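You operate a simulated robot arm through the tools that you are given. There is no shell and no other tool. Be economical: measure what you need, move in short steps, check, and stop when the job is done.

The job below is to be done with a simulated robot arm. You get a single attempt, and the scene is never put back.

JOB
Put the zinc came on the grey sample panel.

Only the result counts: the job must be done as asked and must still hold three seconds after the hand-in. Knocking over, shifting, dropping, spilling or breaking anything else fails it.

ROBOT AND FRAMES
A 7-joint arm with a two-finger parallel gripper, fixed in place. Base frame: the origin is at the foot of the arm, x ahead of it, y to its left, z up; the work surface is at about z = 0.9. Lengths are in m, angles in rad, forces in N, time in s.
With the tool pointing down near the work surface it reaches from about 0.3 to 0.68 m from the base axis. Its first joint turns from -1.152 to 1.152 rad. Payload 1.57 kg.
The TCP is the grasp point between the finger pads, 0.03 m short of the fingertips. In the tool frame z runs along the fingers and y along their closing line. The gripper opens to 0.11 m. The fingers are 0.024 m wide and 0.012 m thick; the gripper's body (0.048 by 0.112 m) begins 0.078 m behind the TCP.
Orientation is that of the tool frame in the base frame, as [roll, pitch, yaw] about the fixed x, y, z axes, in that order (R = Rz(yaw) Ry(pitch) Rx(roll)). With the fingers straight down and closing along the base's y, the tool's x points along the base's -x, its y along +y and its z along -z.

CONTROLS
- The arm moves only by the tool step_arm. Its argument "deltas" is a list of rows, each a list of 7 numbers: the shift along the base's x, y, z in m, then the turn, a rotation vector about the base's x, y, z in rad, then the finger opening in m, from 0 to 0.11. In form: [[dx, dy, dz, ax, ay, az, grip], ...]. A call has 1 to 8 rows; each row is the pose to reach, as a shift and turn from the pose commanded when the call began. Rows are played at 5 a second. More than 0.05 m and 0.15 rad between two rows, or a gripper value outside its range, and nothing of the call is played. Where a pose cannot be reached the arm comes as near as it can. A force on the tool above 40 N (or 10 N above the force at the start of the call, whichever is more), or a blocked arm, ends the call early, and 0.2 s more pass. Each finger travels about 0.108 m/s and halts on what it meets, pressing with about 23 N; the grip force reading is that of the motor and also rises with nothing between the fingers. The clock runs only during rows and for 0.2 s after the last one: add rows that repeat a pose to give the fingers time. The reply holds the time, the measured pose of the TCP, the force on the tool along the base axes, the opening and the grip force, in the units named above and with some noise.
- Cameras (640 x 400 px; columns grow to the right, rows downward): "scene" is fixed at [0.1543, -0.3942, 1.3894]; the picture's right is [0.84, -0.55, 0.00], its down [-0.39, -0.59, -0.71] and it looks along [0.38, 0.59, -0.71] (base axes); focal length 360 px, centre (320, 200). "wrist" rides on the gripper at [-0.036, 0, -0.08] in the tool frame; the picture's right is [0.00, -1.00, 0.00], its down [0.97, 0.00, -0.24] and it looks along [0.24, 0.00, 0.97] (tool axes); focal length 218 px, centre (320, 200). There is no depth. A picture from a camera that has moved, and an enlarged one, comes with that camera's place and axes in the base frame and with its lens.
- camera(camera): a new picture of that camera. The clock stands still meanwhile.
- inspect(camera, box): a new picture of the part [left, top, right, bottom] of that camera's present view, enlarged. The clock stands still meanwhile.
- close_job(): hands the job in; it is judged then, once.

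Go step by step. Nothing tells you positions but the pictures and the camera data: compare them with the known pose of the tool, close in by small moves and look again before you grip or let go. The budget is 90 turns and 42 pictures, counting those below and the enlarged ones. Unless the task says otherwise, let go and move clear before handing in, and close with one line.

The tools are called after "Call:" by a JSON object that holds its "fn" and its "kwargs". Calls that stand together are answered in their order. step_arm: Moves the arm, as the interface text tells. Its arguments: {"type":"object","properties":{"deltas":{"type":"array","items":{"type":"array","items":{"type":"number"}}}},"required":["deltas"]} The other tools are called the same way: camera (camera) takes a picture; inspect (camera, box) takes an enlarged picture of a part of a camera's view; close_job () hands the job in.

At the start:

```text
time: 0.0
eef_pos: [0.2779, -0.1892, 1.1088]
tcp_rot: [-3.141, 0.001, -3.142]
force: [0.0, 0.4, -0.4]
finger_gap: 0.11
finger_force: 0.2
```

scene: 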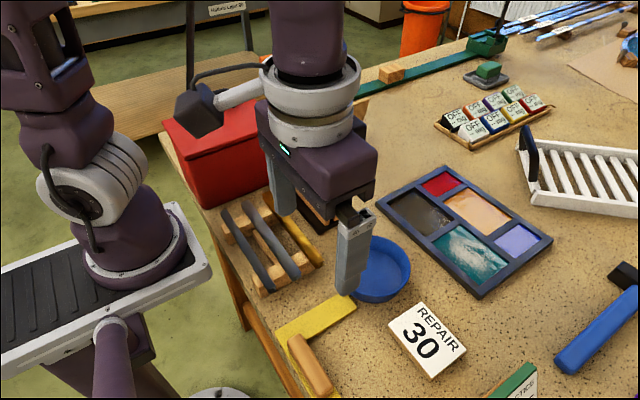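
wrist: 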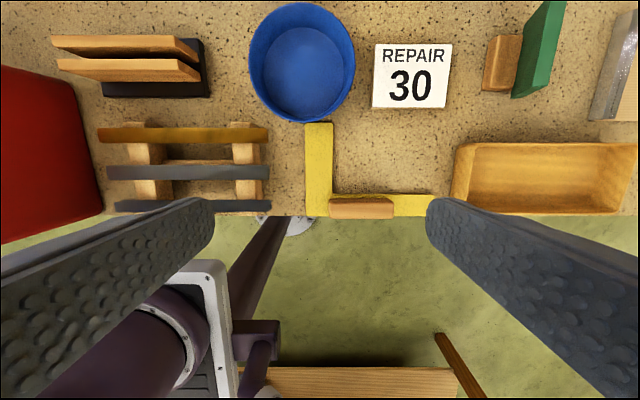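

I see a rack with three bars (two grey, one brass-coloured) and a framed set of coloured panels, one of them dark grey. I'll look closer at both before I move.

Call:
{"fn": "inspect", "kwargs": {"camera": "scene", "box": [200, 170, 360, 300]}}

Call:
{"fn": "inspect", "kwargs": {"camera": "scene", "box": [360, 150, 560, 310]}}

Call:
{"fn": "inspect", "kwargs": {"camera": "scene", "box": [430, 0, 640, 150]}}

Call:
{"fn": "inspect", "kwargs": {"camera": "wrist", "box": [80, 20, 300, 220]}}

```text
3.08 times, centred on (280, 235) of scene
camera zoom: at [0.1543, -0.3942, 1.3894], right [0.84, -0.55, 0.0], down [-0.39, -0.59, -0.71], along [0.38, 0.59, -0.71], focal length 1109 px, centre (443, 92)
```

zoom: 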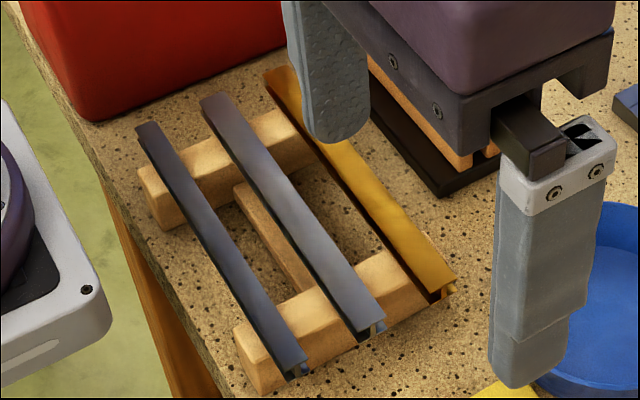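

```text
2.50 times, centred on (460, 230) of scene
camera zoom: at [0.1543, -0.3942, 1.3894], right [0.84, -0.55, 0.0], down [-0.39, -0.59, -0.71], along [0.38, 0.59, -0.71], focal length 901 px, centre (-30, 125)
```

zoom: 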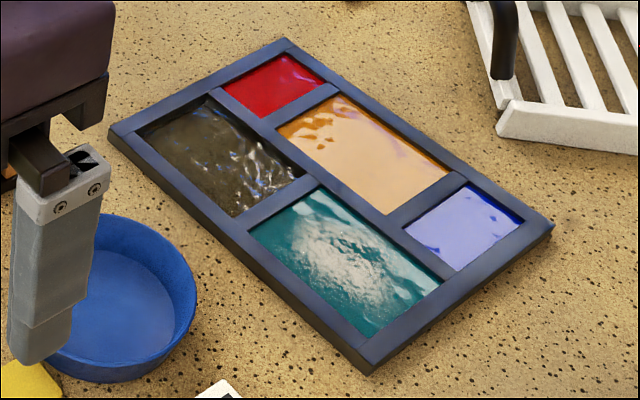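

```text
2.67 times, centred on (535, 75) of scene
camera zoom: at [0.1543, -0.3942, 1.3894], right [0.84, -0.55, 0.0], down [-0.39, -0.59, -0.71], along [0.38, 0.59, -0.71], focal length 961 px, centre (-253, 533)
```

zoom: 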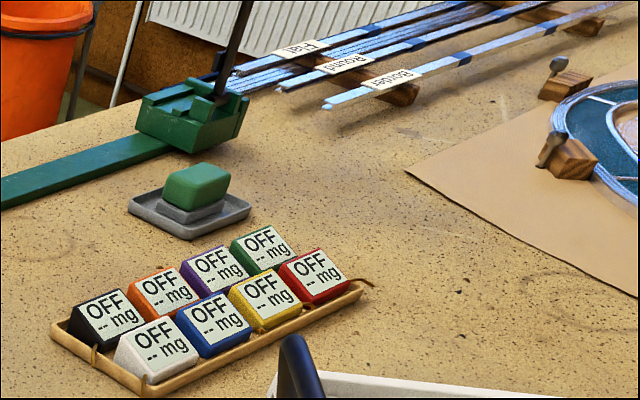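

```text
2.00 times, centred on (190, 120) of wrist
camera zoom: at [0.315, -0.1885, 1.1882], right [0.0, -1.0, 0.0], down [-0.97, 0.0, 0.24], along [-0.24, 0.0, -0.97], focal length 436 px, centre (580, 360)
```

zoom: 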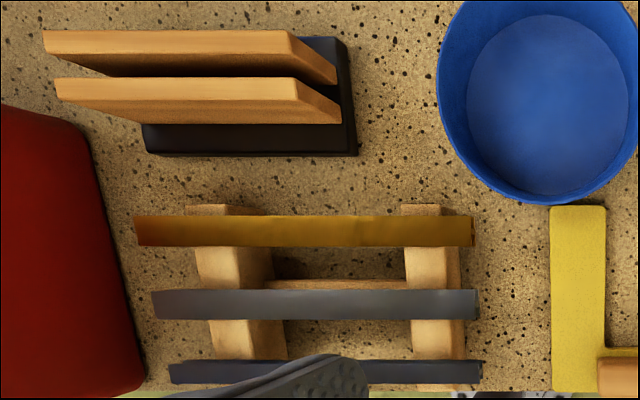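

The rack holds a dark grey bar, a lighter grey bar and a brass one, and there's a framed panel with several panes. I'll raise the arm over the middle to see the whole table and tell the two greys apart.

Call:
{"fn": "step_arm", "kwargs": {"deltas": [[0.03, 0.03, 0.02, 0, 0, 0, 0.11], [0.06, 0.06, 0.05, 0, 0, 0, 0.11], [0.09, 0.09, 0.08, 0, 0, 0, 0.11], [0.12, 0.12, 0.1, 0, 0, 0, 0.11], [0.14, 0.15, 0.12, 0, 0, 0, 0.11], [0.16, 0.18, 0.14, 0, 0, 0, 0.11], [0.16, 0.19, 0.16, 0, 0, 0, 0.11]]}}

Call:
{"fn": "camera", "kwargs": {"camera": "wrist"}}

Call:
{"fn": "camera", "kwargs": {"camera": "scene"}}

```text
refused: row 2 steps farther than a row can; nothing moved
```

```text
35 pictures are left
camera wrist: at [0.315, -0.1885, 1.1882], right [0.0, -1.0, 0.0], down [-0.97, 0.0, 0.24], along [-0.24, 0.0, -0.97], focal length 218 px, centre (320, 200)
```

wrist: 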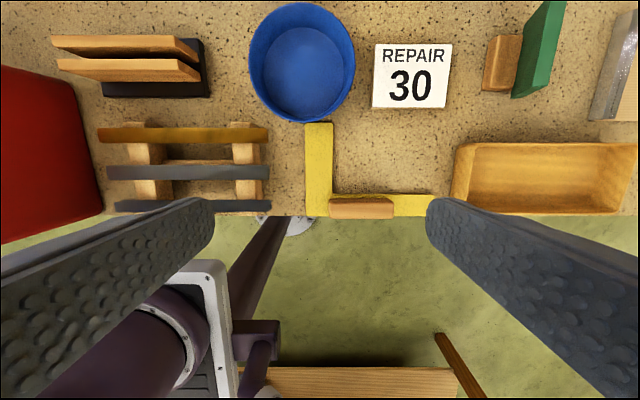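

```text
34 pictures are left
```

scene: 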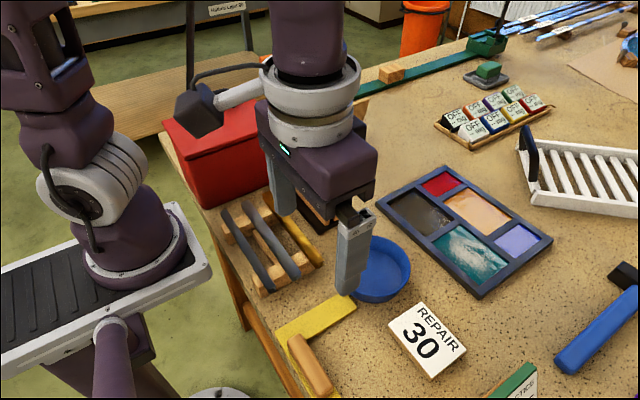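

That call was refused because a step was too long, so nothing moved. I'll repeat it with shorter steps.

Call:
{"fn": "step_arm", "kwargs": {"deltas": [[0.02, 0.02, 0.025, 0, 0, 0, 0.11], [0.045, 0.045, 0.05, 0, 0, 0, 0.11], [0.07, 0.07, 0.075, 0, 0, 0, 0.11], [0.095, 0.095, 0.1, 0, 0, 0, 0.11], [0.12, 0.12, 0.125, 0, 0, 0, 0.11], [0.14, 0.145, 0.15, 0, 0, 0, 0.11], [0.16, 0.17, 0.17, 0, 0, 0, 0.11], [0.16, 0.19, 0.18, 0, 0, 0, 0.11]]}}

```text
time: 1.8
eef_pos: [0.4391, 0.0014, 1.2881]
tcp_rot: [3.141, 0.0, 3.14]
force: [0.3, 0.2, -0.3]
finger_gap: 0.1099
finger_force: 0.0
```

The arm is raised over the middle of the table. Next I look from both cameras.

Call:
{"fn": "camera", "kwargs": {"camera": "wrist"}}

Call:
{"fn": "inspect", "kwargs": {"camera": "scene", "box": [160, 120, 360, 310]}}

```text
33 pictures are left
camera wrist: at [0.4768, 0.0022, 1.3679], right [0.0, -1.0, 0.0], down [-0.97, 0.0, 0.24], along [-0.24, 0.0, -0.97], focal length 218 px, centre (320, 200)
```

wrist: 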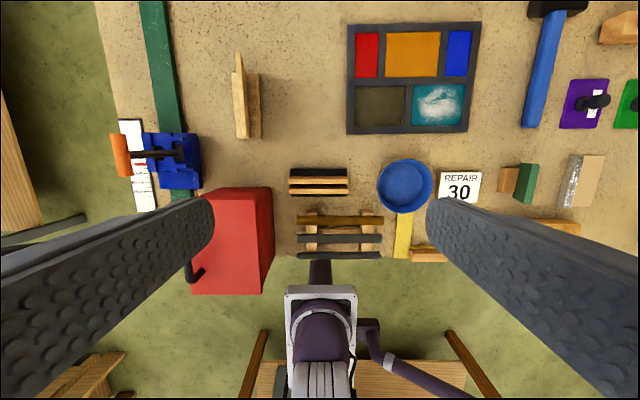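

```text
2.11 times, centred on (260, 215) of scene
camera zoom: at [0.1543, -0.3942, 1.3894], right [0.84, -0.55, 0.0], down [-0.39, -0.59, -0.71], along [0.38, 0.59, -0.71], focal length 759 px, centre (446, 168)
```

zoom: 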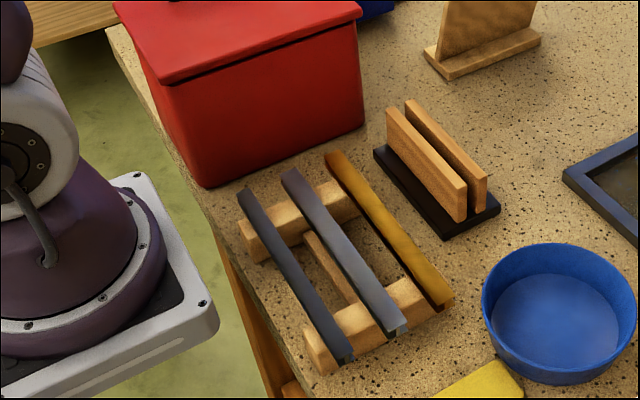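

The wrist view shows coloured square items off to the right (purple, green). Before choosing the target I'll survey that side.

Call:
{"fn": "step_arm", "kwargs": {"deltas": [[0.0, -0.04, 0, 0, 0, 0, 0.11], [0.0, -0.085, 0, 0, 0, 0, 0.11], [0.0, -0.13, 0, 0, 0, 0, 0.11], [0.0, -0.175, 0, 0, 0, 0, 0.11], [0.0, -0.22, 0, 0, 0, 0, 0.11], [0.0, -0.26, 0, 0, 0, 0, 0.11], [0.0, -0.3, 0, 0, 0, 0, 0.11]]}}

Call:
{"fn": "camera", "kwargs": {"camera": "wrist"}}

```text
time: 3.4
eef_pos: [0.4192, -0.2813, 1.2743]
tcp_rot: [3.141, 0.0, 3.141]
force: [-0.4, 0.9, 0.1]
finger_gap: 0.1102
finger_force: 0.0
out of reach, approached as far as the arm can: row 6, 7
```

```text
31 pictures are left
camera wrist: at [0.4559, -0.2813, 1.3547], right [0.0, -1.0, 0.0], down [-0.97, 0.0, 0.24], along [-0.24, 0.0, -0.97], focal length 218 px, centre (320, 200)
```

wrist: 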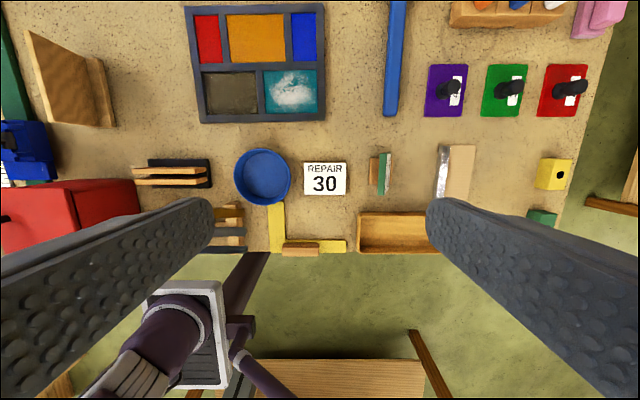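

There are purple, green and red pads with knobs on the right. I'll enlarge those and the framed panel.

Call:
{"fn": "inspect", "kwargs": {"camera": "wrist", "box": [350, 0, 640, 240]}}

Call:
{"fn": "inspect", "kwargs": {"camera": "wrist", "box": [170, 0, 340, 130]}}

```text
1.67 times, centred on (495, 120) of wrist
camera zoom: at [0.4559, -0.2813, 1.3547], right [0.0, -1.0, 0.0], down [-0.97, 0.0, 0.24], along [-0.24, 0.0, -0.97], focal length 364 px, centre (28, 333)
```

zoom: 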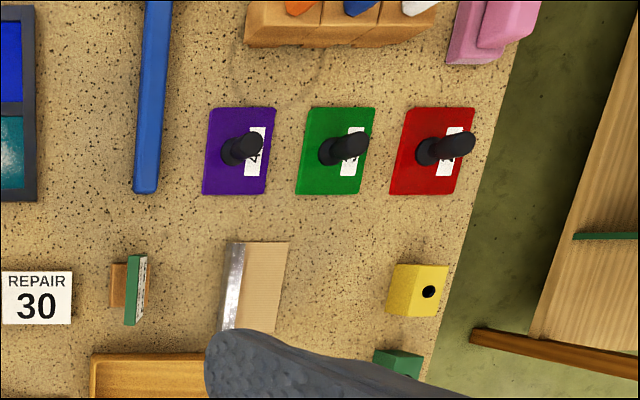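

```text
3.08 times, centred on (255, 65) of wrist
camera zoom: at [0.4559, -0.2813, 1.3547], right [0.0, -1.0, 0.0], down [-0.97, 0.0, 0.24], along [-0.24, 0.0, -0.97], focal length 672 px, centre (520, 615)
```

zoom: 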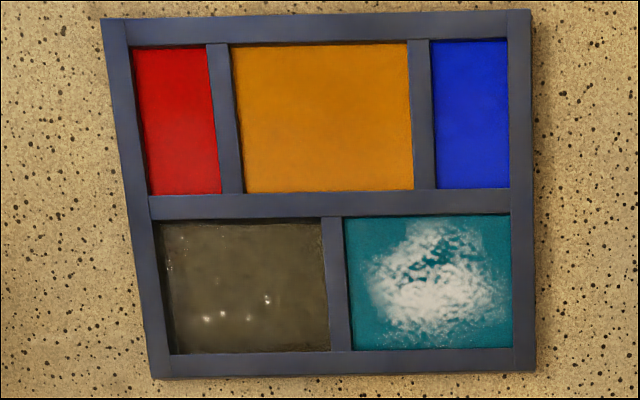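

The only panel with a grey part is the framed one. Its smoke-grey pane lies at about x 0.515–0.588, y −0.165–−0.06. The cames are about 0.19 m long along y, at x ≈ 0.24 (dark), 0.285 (lighter grey) and 0.33 (brass). I'll go back over the rack, turning the gripper so it closes along x, for a closer look.

Call:
{"fn": "step_arm", "kwargs": {"deltas": [[0, 0.03, -0.02, 0, 0, -0.14, 0.11], [-0.01, 0.06, -0.04, 0, 0, -0.28, 0.11], [-0.02, 0.09, -0.06, 0, 0, -0.42, 0.11], [-0.03, 0.12, -0.07, 0, 0, -0.56, 0.11], [-0.04, 0.15, -0.08, 0, 0, -0.7, 0.11], [-0.05, 0.18, -0.09, 0, 0, -0.84, 0.11], [-0.06, 0.2, -0.1, 0, 0, -0.98, 0.11], [-0.07, 0.21, -0.11, 0, 0, -1.12, 0.11]]}}

```text
time: 5.2
eef_pos: [0.3498, -0.0711, 1.1647]
tcp_rot: [-3.141, 0.0, 2.02]
force: [-0.3, 0.1, 0.2]
finger_gap: 0.1101
finger_force: 0.0
```

The turn works, so I'll finish it and take a close look from there.

Call:
{"fn": "step_arm", "kwargs": {"deltas": [[-0.015, 0.005, -0.02, 0, 0, -0.15, 0.11], [-0.03, 0.005, -0.03, 0, 0, -0.3, 0.11], [-0.045, 0.005, -0.04, 0, 0, -0.45, 0.11]]}}

Call:
{"fn": "camera", "kwargs": {"camera": "wrist"}}

Call:
{"fn": "inspect", "kwargs": {"camera": "scene", "box": [200, 160, 350, 300]}}

```text
time: 6.0
eef_pos: [0.3045, -0.0656, 1.1214]
tcp_rot: [3.141, 0.001, 1.569]
force: [0.6, 0.0, -0.1]
finger_gap: 0.1098
finger_force: 0.0
```

```text
28 pictures are left
camera wrist: at [0.3058, -0.1013, 1.2022], right [-1.0, 0.0, 0.0], down [0.0, 0.97, 0.24], along [0.0, 0.24, -0.97], focal length 218 px, centre (320, 200)
```

wrist: 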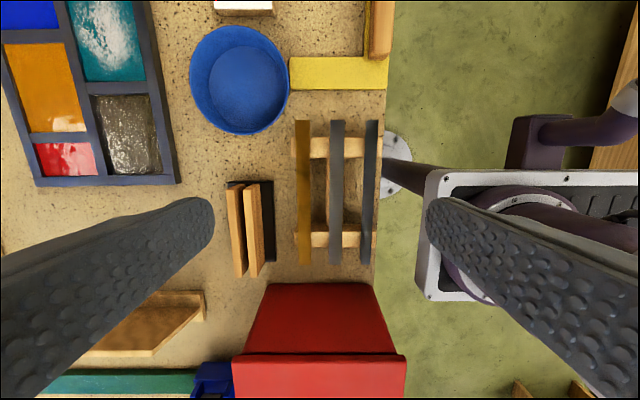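

```text
2.86 times, centred on (275, 230) of scene
camera zoom: at [0.1543, -0.3942, 1.3894], right [0.84, -0.54, 0.0], down [-0.39, -0.59, -0.71], along [0.38, 0.59, -0.71], focal length 1030 px, centre (449, 114)
```

zoom: 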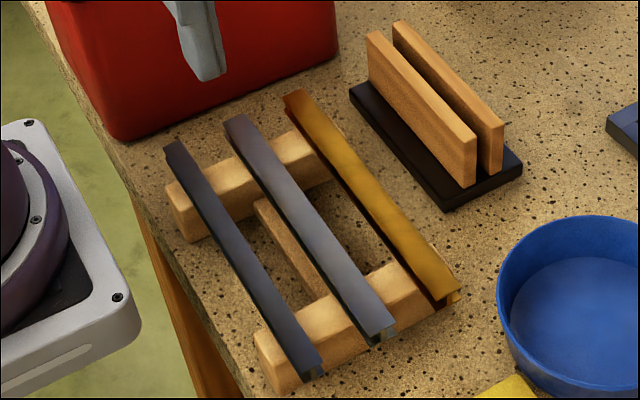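

The middle bar sits at x ≈ 0.286. I'll enlarge the rack in the wrist view to compare the two greys.

Call:
{"fn": "inspect", "kwargs": {"camera": "wrist", "box": [270, 100, 400, 280]}}

```text
2.22 times, centred on (335, 190) of wrist
camera zoom: at [0.3058, -0.1013, 1.2022], right [-1.0, 0.0, 0.0], down [0.0, 0.97, 0.24], along [0.0, 0.24, -0.97], focal length 485 px, centre (287, 222)
```

zoom: 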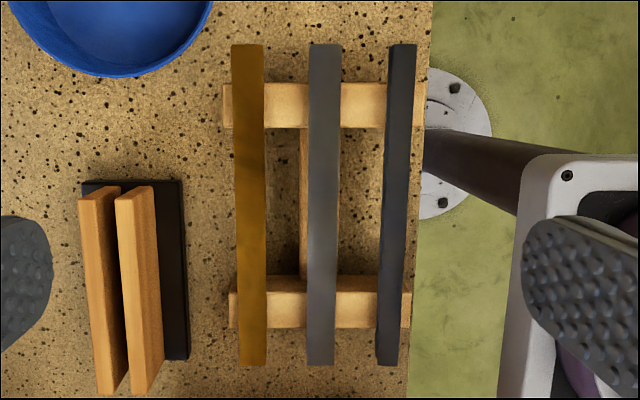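

The middle bar is the lighter grey, so I take it as the zinc came; the darker one looks like lead. Its top is at z ≈ 0.94, its centre at about (0.2865, −0.04) and its width is about 0.016. I'll position above it and narrow the fingers so they fit between the neighbours.

Call:
{"fn": "step_arm", "kwargs": {"deltas": [[-0.009, 0.01, -0.02, 0, 0, 0, 0.08], [-0.018, 0.02, -0.05, 0, 0, 0, 0.05], [-0.018, 0.02, -0.08, 0, 0, 0, 0.036], [-0.018, 0.02, -0.105, 0, 0, 0, 0.034], [-0.018, 0.02, -0.105, 0, 0, 0, 0.034]]}}

Call:
{"fn": "camera", "kwargs": {"camera": "wrist"}}

Call:
{"fn": "inspect", "kwargs": {"camera": "scene", "box": [200, 150, 360, 300]}}

```text
time: 7.2
eef_pos: [0.2849, -0.0401, 1.0285]
tcp_rot: [-3.111, -0.058, 1.571]
force: [-0.3, -0.3, 0.1]
finger_gap: 0.034
finger_force: 0.1
out of reach, approached as far as the arm can: row 4
```

```text
25 pictures are left
camera wrist: at [0.2881, -0.079, 1.1051], right [-1.0, 0.0, 0.03], down [0.01, 0.95, 0.3], along [-0.03, 0.3, -0.95], focal length 218 px, centre (320, 200)
```

wrist: 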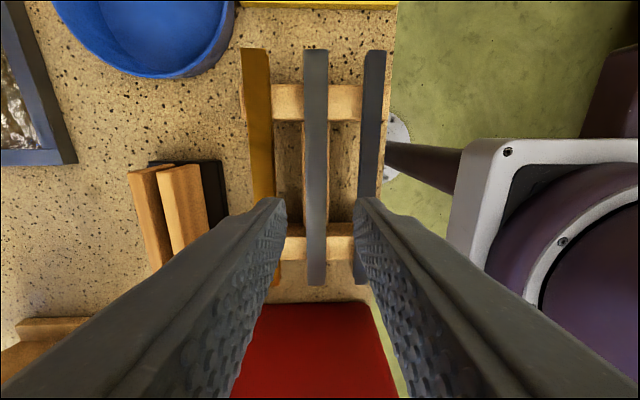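

```text
2.67 times, centred on (280, 225) of scene
camera zoom: at [0.1543, -0.3942, 1.3894], right [0.84, -0.54, 0.0], down [-0.39, -0.59, -0.71], along [0.38, 0.59, -0.71], focal length 961 px, centre (427, 133)
```

zoom: 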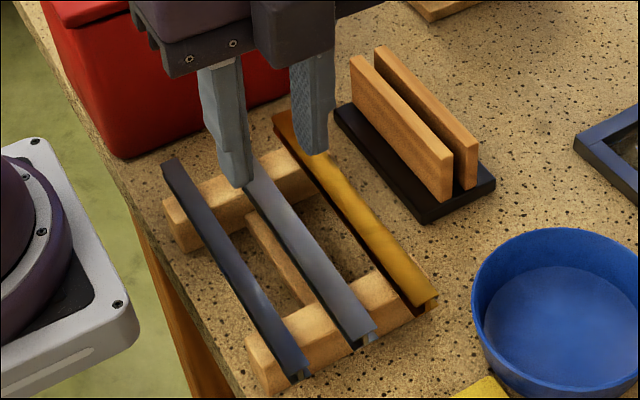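

The pose above the bar's centre is just out of reach and the tool has tilted. I'll shift toward −y, where the radius is larger and the spot is still between the rack's supports, and straighten the tool.

Call:
{"fn": "step_arm", "kwargs": {"deltas": [[0.001, -0.015, 0.0, -0.029, -0.015, 0, 0.034], [0.0016, -0.03, 0.0, -0.058, -0.031, 0, 0.034], [0.0016, -0.03, -0.02, -0.058, -0.031, 0, 0.034], [0.0016, -0.03, -0.02, -0.058, -0.031, 0, 0.034]]}}

Call:
{"fn": "camera", "kwargs": {"camera": "wrist"}}

```text
time: 8.2
eef_pos: [0.2875, -0.0747, 0.9984]
tcp_rot: [3.109, 0.058, 1.572]
force: [0.3, -0.1, 0.2]
finger_gap: 0.0341
finger_force: 0.1
out of reach, approached as far as the arm can: row 1
```

```text
23 pictures are left
camera wrist: at [0.2859, -0.1058, 1.0811], right [-1.0, 0.0, -0.03], down [-0.01, 0.98, 0.18], along [0.03, 0.18, -0.98], focal length 218 px, centre (320, 200)
```

wrist: 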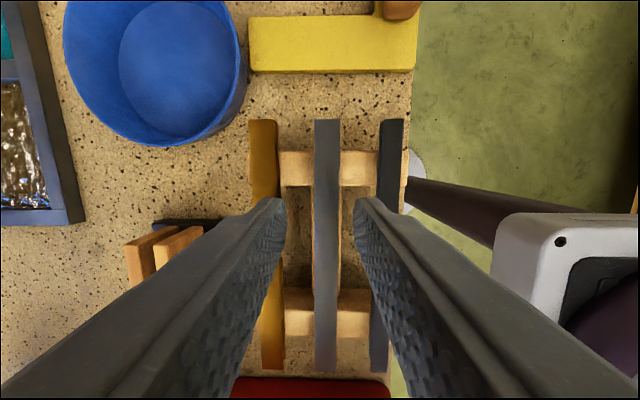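

The correction was applied on top of an already straight command, so the tool now tilts the other way. I'll undo it and check again.

Call:
{"fn": "step_arm", "kwargs": {"deltas": [[-0.001, 0.0035, 0.0, 0.03, 0.015, 0, 0.034], [-0.001, 0.0035, 0.0, 0.058, 0.031, 0, 0.034], [-0.001, 0.0035, -0.01, 0.058, 0.031, 0, 0.034]]}}

Call:
{"fn": "camera", "kwargs": {"camera": "wrist"}}

Call:
{"fn": "inspect", "kwargs": {"camera": "scene", "box": [210, 170, 330, 290]}}

```text
time: 9.0
eef_pos: [0.2858, -0.0721, 0.9869]
tcp_rot: [3.142, -0.001, 1.573]
force: [0.3, -0.8, 0.3]
finger_gap: 0.0339
finger_force: 0.1
```

```text
22 pictures are left
camera wrist: at [0.2878, -0.1075, 1.0679], right [-1.0, 0.0, 0.0], down [0.0, 0.97, 0.24], along [0.0, 0.24, -0.97], focal length 218 px, centre (320, 200)
```

wrist: 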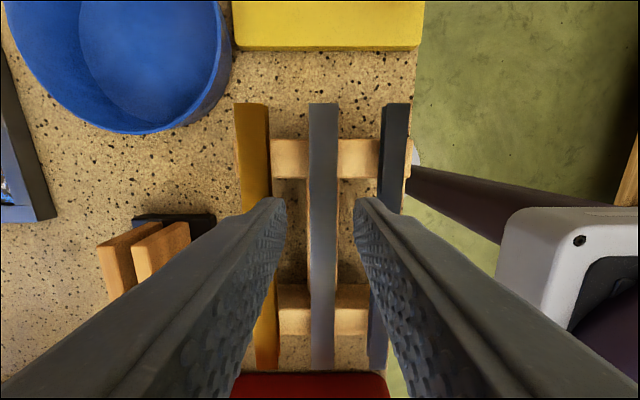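

```text
3.33 times, centred on (270, 230) of scene
camera zoom: at [0.1543, -0.3942, 1.3894], right [0.84, -0.54, 0.0], down [-0.39, -0.59, -0.71], along [0.38, 0.59, -0.71], focal length 1201 px, centre (487, 100)
```

zoom: 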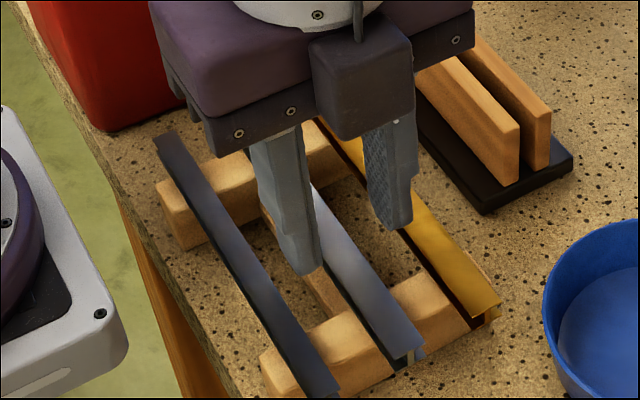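

The fingers are vertical and centred on the middle bar. I'll set the gap to 0.029 to clear both neighbours, go down a little past the bar's top, and check before closing.

Call:
{"fn": "step_arm", "kwargs": {"deltas": [[0, 0.002, 0, 0, 0, 0, 0.029], [0, 0.003, -0.01, 0, 0, 0, 0.029], [0, 0.003, -0.018, 0, 0, 0, 0.029], [0, 0.003, -0.025, 0, 0, 0, 0.029], [0, 0.003, -0.03, 0, 0, 0, 0.029]]}}

Call:
{"fn": "camera", "kwargs": {"camera": "wrist"}}

Call:
{"fn": "inspect", "kwargs": {"camera": "scene", "box": [210, 170, 330, 290]}}

```text
time: 10.2
eef_pos: [0.286, -0.0689, 0.9575]
tcp_rot: [3.139, 0.001, 1.571]
force: [0.3, 0.0, -0.2]
finger_gap: 0.0288
finger_force: 0.1
```

```text
20 pictures are left
camera wrist: at [0.2882, -0.1045, 1.0386], right [-1.0, 0.0, 0.0], down [0.0, 0.97, 0.24], along [0.0, 0.24, -0.97], focal length 218 px, centre (320, 200)
```

wrist: 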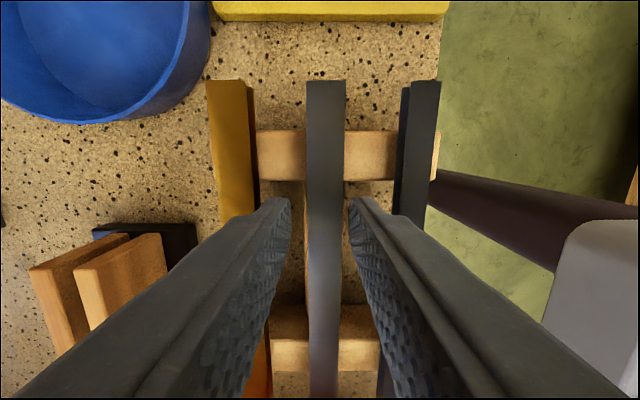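

```text
3.33 times, centred on (270, 230) of scene
camera zoom: at [0.1543, -0.3942, 1.3894], right [0.84, -0.54, 0.0], down [-0.39, -0.59, -0.71], along [0.38, 0.59, -0.71], focal length 1201 px, centre (487, 100)
```

zoom: 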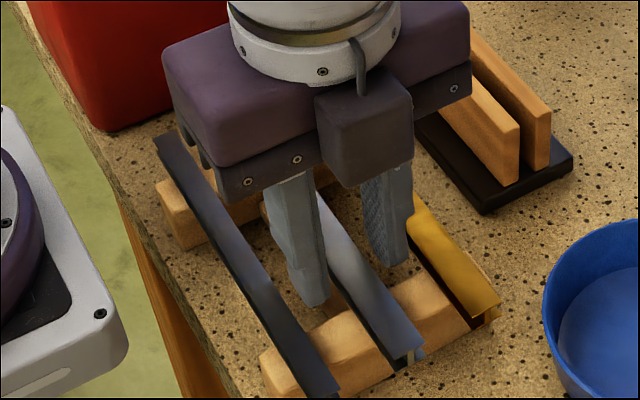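

The fingers straddle the bar without contact. I'll nudge 1.5 mm to −x, go down 5 mm and close.

Call:
{"fn": "step_arm", "kwargs": {"deltas": [[-0.0015, 0, -0.003, 0, 0, 0, 0.029], [-0.0015, 0, -0.005, 0, 0, 0, 0.029], [-0.0015, 0, -0.005, 0, 0, 0, 0.02], [-0.0015, 0, -0.005, 0, 0, 0, 0.012], [-0.0015, 0, -0.005, 0, 0, 0, 0.01], [-0.0015, 0, -0.005, 0, 0, 0, 0.01]]}}

```text
time: 11.6
eef_pos: [0.2859, -0.0692, 0.9536]
tcp_rot: [-3.141, 0.001, 1.571]
force: [0.1, -0.6, 0.0]
finger_gap: 0.0154
finger_force: 23.4
```

The gap of 0.0154 m at 23 N means the bar is held. I'll lift slowly and check.

Call:
{"fn": "step_arm", "kwargs": {"deltas": [[0, 0, 0.01, 0, 0, 0, 0.01], [0, 0, 0.025, 0, 0, 0, 0.01], [0, -0.005, 0.045, 0, 0, 0, 0.01], [0.01, -0.01, 0.065, 0, 0, 0, 0.01], [0.02, -0.015, 0.085, 0, 0, 0, 0.01]]}}

Call:
{"fn": "camera", "kwargs": {"camera": "wrist"}}

Call:
{"fn": "camera", "kwargs": {"camera": "scene"}}

```text
time: 12.8
eef_pos: [0.3044, -0.0833, 1.0379]
tcp_rot: [3.141, 0.001, 1.57]
force: [0.2, 0.0, -0.6]
finger_gap: 0.0155
finger_force: 23.5
```

```text
18 pictures are left
camera wrist: at [0.3053, -0.1194, 1.1188], right [-1.0, 0.0, 0.0], down [0.0, 0.97, 0.24], along [0.0, 0.24, -0.97], focal length 218 px, centre (320, 200)
```

wrist: 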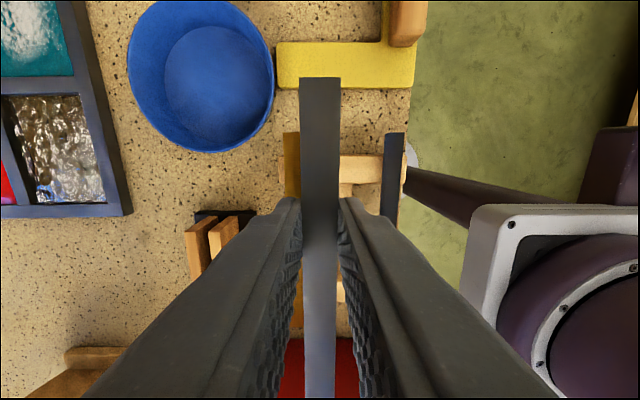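

```text
17 pictures are left
```

scene: 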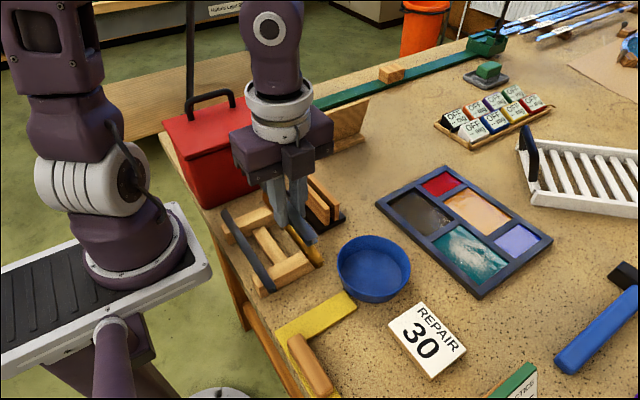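

The came is in the grip and hangs level, and the other bars haven't moved. I'll raise it and carry it over towards the grey pane.

Call:
{"fn": "step_arm", "kwargs": {"deltas": [[0, 0, 0.04, 0, 0, 0, 0.01], [0, -0.01, 0.08, 0, 0, 0, 0.01], [0.03, -0.02, 0.09, 0, 0, 0, 0.01], [0.07, -0.03, 0.09, 0, 0, 0, 0.01], [0.115, -0.04, 0.09, 0, 0, 0, 0.01], [0.16, -0.05, 0.09, 0, 0, 0, 0.01], [0.205, -0.06, 0.08, 0, 0, 0, 0.01], [0.248, -0.063, 0.06, 0, 0, 0, 0.01]]}}

Call:
{"fn": "camera", "kwargs": {"camera": "wrist"}}

Call:
{"fn": "inspect", "kwargs": {"camera": "scene", "box": [350, 130, 570, 310]}}

```text
time: 14.6
eef_pos: [0.5546, -0.149, 1.0975]
tcp_rot: [3.142, -0.002, 1.569]
force: [-0.4, -0.1, -0.8]
finger_gap: 0.0151
finger_force: 22.8
```

```text
16 pictures are left
camera wrist: at [0.5552, -0.1851, 1.1782], right [-1.0, 0.0, 0.0], down [0.0, 0.97, 0.24], along [0.0, 0.24, -0.97], focal length 218 px, centre (320, 200)
```

wrist: 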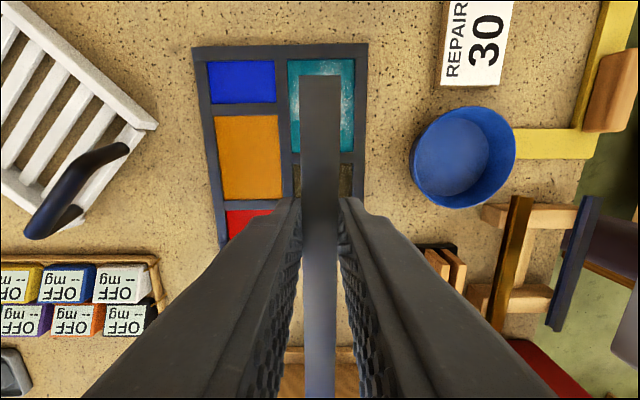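

```text
2.22 times, centred on (460, 220) of scene
camera zoom: at [0.1543, -0.3942, 1.3894], right [0.84, -0.55, 0.0], down [-0.39, -0.59, -0.71], along [0.38, 0.59, -0.71], focal length 801 px, centre (9, 156)
```

zoom: 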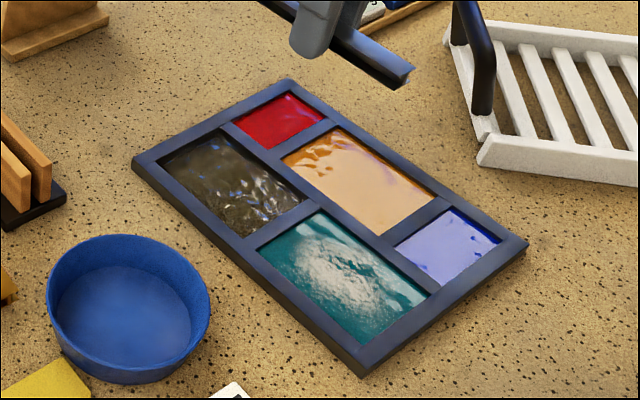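

The frame spans about x 0.498–0.69, y −0.295–−0.06, and the grey pane's centre is about (0.552, −0.112). The came's centre sits 0.027 m on +y of the TCP. I'll centre it over the pane and lower it close.

Call:
{"fn": "step_arm", "kwargs": {"deltas": [[-0.0025, 0.004, -0.04, 0, 0, 0, 0.01], [-0.0025, 0.004, -0.08, 0, 0, 0, 0.01], [-0.0025, 0.004, -0.11, 0, 0, 0, 0.01], [-0.0025, 0.004, -0.135, 0, 0, 0, 0.01], [-0.0025, 0.004, -0.145, 0, 0, 0, 0.01]]}}

Call:
{"fn": "inspect", "kwargs": {"camera": "scene", "box": [350, 130, 570, 310]}}

Call:
{"fn": "camera", "kwargs": {"camera": "wrist"}}

```text
time: 15.8
eef_pos: [0.5509, -0.1442, 0.9535]
tcp_rot: [3.141, 0.001, 1.57]
force: [0.2, 0.9, -0.4]
finger_gap: 0.0152
finger_force: 23.1
```

```text
2.22 times, centred on (460, 220) of scene
camera zoom: at [0.1543, -0.3942, 1.3894], right [0.84, -0.54, 0.0], down [-0.39, -0.59, -0.71], along [0.38, 0.59, -0.71], focal length 801 px, centre (9, 156)
```

zoom: 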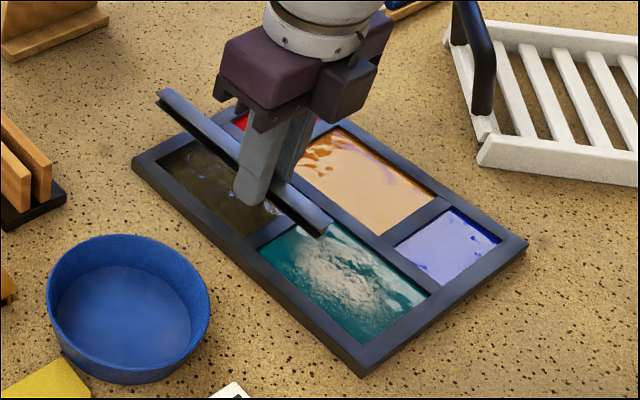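

```text
13 pictures are left
camera wrist: at [0.5513, -0.1789, 1.0337], right [-1.0, 0.0, 0.0], down [0.0, 0.97, 0.24], along [0.0, 0.24, -0.97], focal length 218 px, centre (320, 200)
```

wrist: 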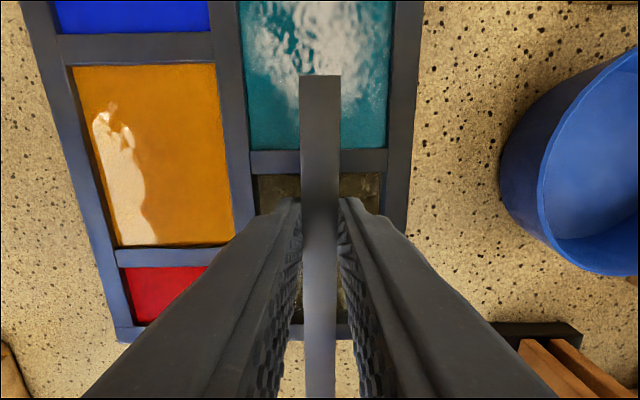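

The came is centred over the grey pane and parallel to the frame. I'll lower it in small steps until it touches.

Call:
{"fn": "step_arm", "kwargs": {"deltas": [[0, 0, -0.004, 0, 0, 0, 0.01], [0, 0, -0.008, 0, 0, 0, 0.01], [0, 0, -0.011, 0, 0, 0, 0.01], [0, 0, -0.014, 0, 0, 0, 0.01]]}}

Call:
{"fn": "inspect", "kwargs": {"camera": "scene", "box": [390, 150, 490, 250]}}

```text
time: 16.8
eef_pos: [0.5506, -0.1438, 0.9439]
tcp_rot: [3.14, 0.0, 1.573]
force: [-5.3, 2.4, 10.9]
finger_gap: 0.0152
finger_force: 23.1
stopped in row 4: the force on the tool passed its limit (the readings are from after the stop); the commanded pose is now the measured one
```

```text
4.00 times, centred on (440, 200) of scene
camera zoom: at [0.1539, -0.3941, 1.3895], right [0.84, -0.54, 0.0], down [-0.39, -0.59, -0.71], along [0.39, 0.59, -0.71], focal length 1441 px, centre (-160, 200)
```

zoom: 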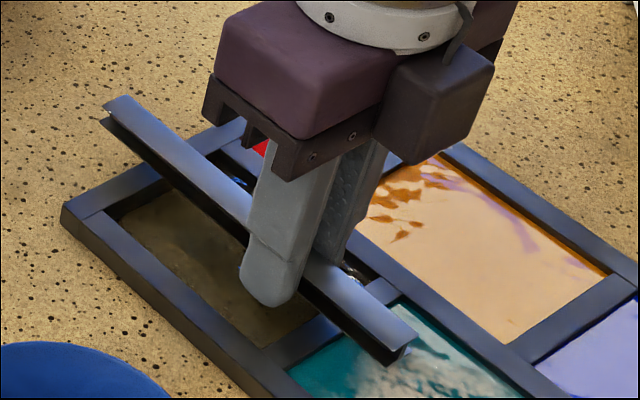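

It made contact at z = 0.944. I'll relax the press a little, open moderately, and check that it rests before withdrawing.

Call:
{"fn": "step_arm", "kwargs": {"deltas": [[0, 0, 0.0005, 0, 0, 0, 0.01], [0, 0, 0.0005, 0, 0, 0, 0.018], [0, 0, 0.0005, 0, 0, 0, 0.024], [0, 0, 0.0005, 0, 0, 0, 0.03], [0, 0, 0.0005, 0, 0, 0, 0.03]]}}

Call:
{"fn": "inspect", "kwargs": {"camera": "scene", "box": [390, 150, 490, 250]}}

Call:
{"fn": "camera", "kwargs": {"camera": "wrist"}}

```text
time: 18.0
eef_pos: [0.5523, -0.1439, 0.9427]
tcp_rot: [3.14, 0.002, 1.572]
force: [2.7, -0.5, 4.1]
finger_gap: 0.0282
finger_force: 0.1
```

```text
4.00 times, centred on (440, 200) of scene
camera zoom: at [0.1543, -0.3941, 1.3894], right [0.84, -0.55, 0.0], down [-0.39, -0.59, -0.71], along [0.38, 0.59, -0.71], focal length 1441 px, centre (-160, 200)
```

zoom: 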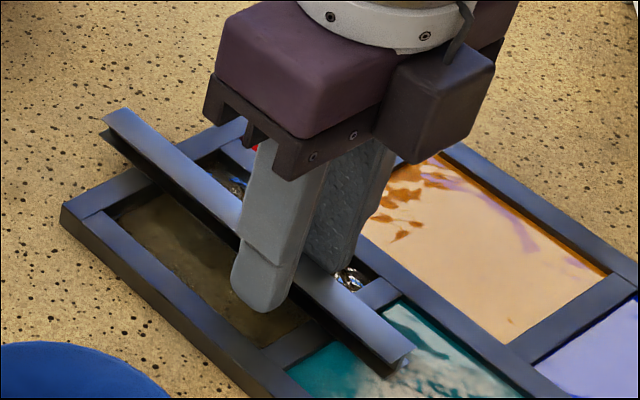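

```text
10 pictures are left
camera wrist: at [0.5517, -0.1791, 1.0234], right [-1.0, 0.0, 0.0], down [0.0, 0.97, 0.24], along [0.0, 0.24, -0.97], focal length 218 px, centre (320, 200)
```

wrist: 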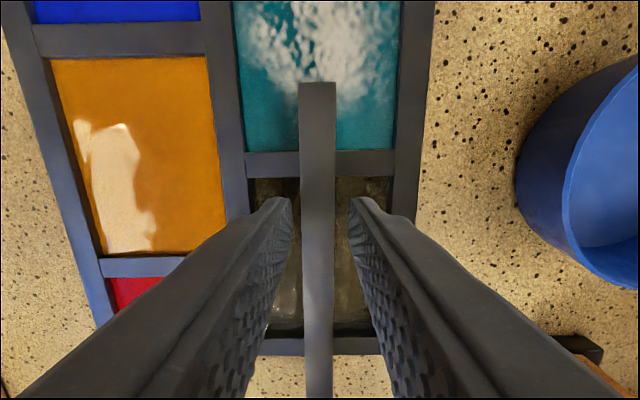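

The came rests free on the frame across the grey pane. I'll lift the fingers straight up and move clear.

Call:
{"fn": "step_arm", "kwargs": {"deltas": [[0, 0, 0.004, 0, 0, 0, 0.03], [0, 0, 0.015, 0, 0, 0, 0.03], [0, 0, 0.04, 0, 0, 0, 0.03], [0, 0, 0.08, 0, 0, 0, 0.03], [0, 0, 0.12, 0, 0, 0, 0.04], [-0.04, 0, 0.14, 0, 0, 0, 0.06], [-0.08, 0, 0.15, 0, 0, 0, 0.06]]}}

Call:
{"fn": "inspect", "kwargs": {"camera": "scene", "box": [350, 130, 570, 310]}}

Call:
{"fn": "camera", "kwargs": {"camera": "wrist"}}

Call:
{"fn": "camera", "kwargs": {"camera": "scene"}}

```text
time: 19.6
eef_pos: [0.4686, -0.1441, 1.0931]
tcp_rot: [3.14, 0.002, 1.573]
force: [-0.4, 1.2, 0.2]
finger_gap: 0.0598
finger_force: 0.2
```

```text
2.22 times, centred on (460, 220) of scene
camera zoom: at [0.1543, -0.3942, 1.3894], right [0.84, -0.54, 0.0], down [-0.39, -0.59, -0.71], along [0.38, 0.59, -0.71], focal length 801 px, centre (9, 156)
```

zoom: 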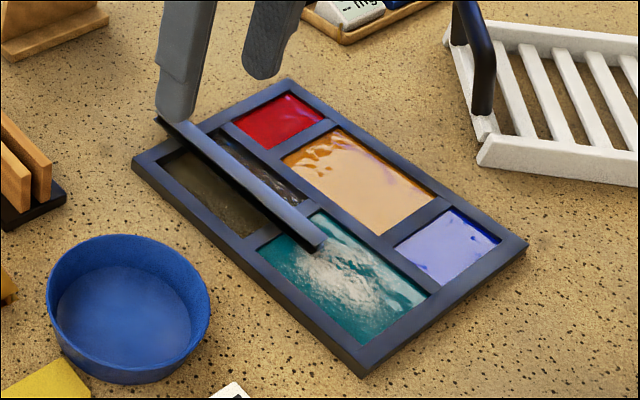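

```text
8 pictures are left
camera wrist: at [0.4692, -0.18, 1.1736], right [-1.0, 0.0, 0.0], down [0.0, 0.97, 0.24], along [0.0, 0.24, -0.97], focal length 218 px, centre (320, 200)
```

wrist: 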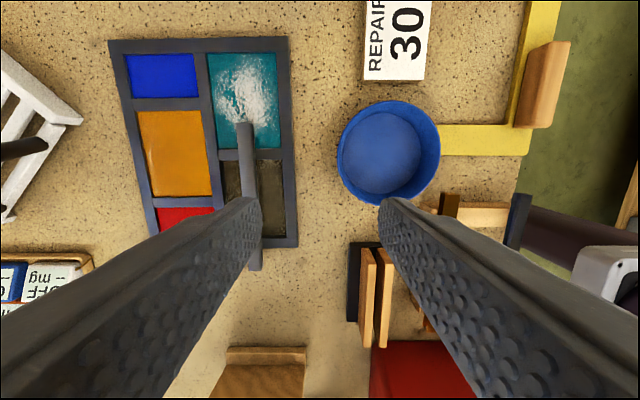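

```text
7 pictures are left
```

scene: 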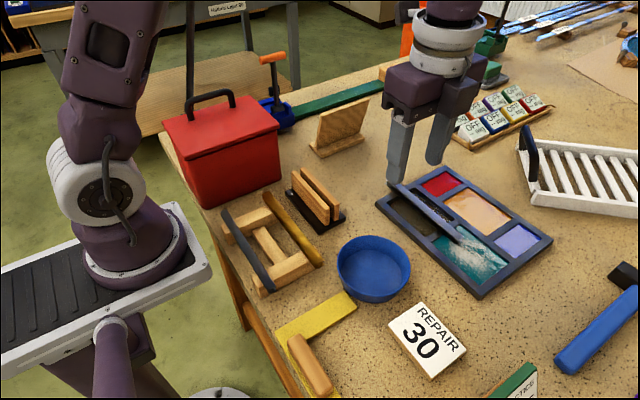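

The came lies stable across the grey pane, the frame's corners are where they were, nothing else has moved, and the gripper is clear. I'm handing in.

Call:
{"fn": "close_job", "kwargs": {}}

```text
The job is handed in.
```

I put the lighter grey came, which I took to be the zinc one, on the sample panel centred over its grey pane and handed the job in; at about 0.18 m it's longer than the pane, so it rests on the frame bars.
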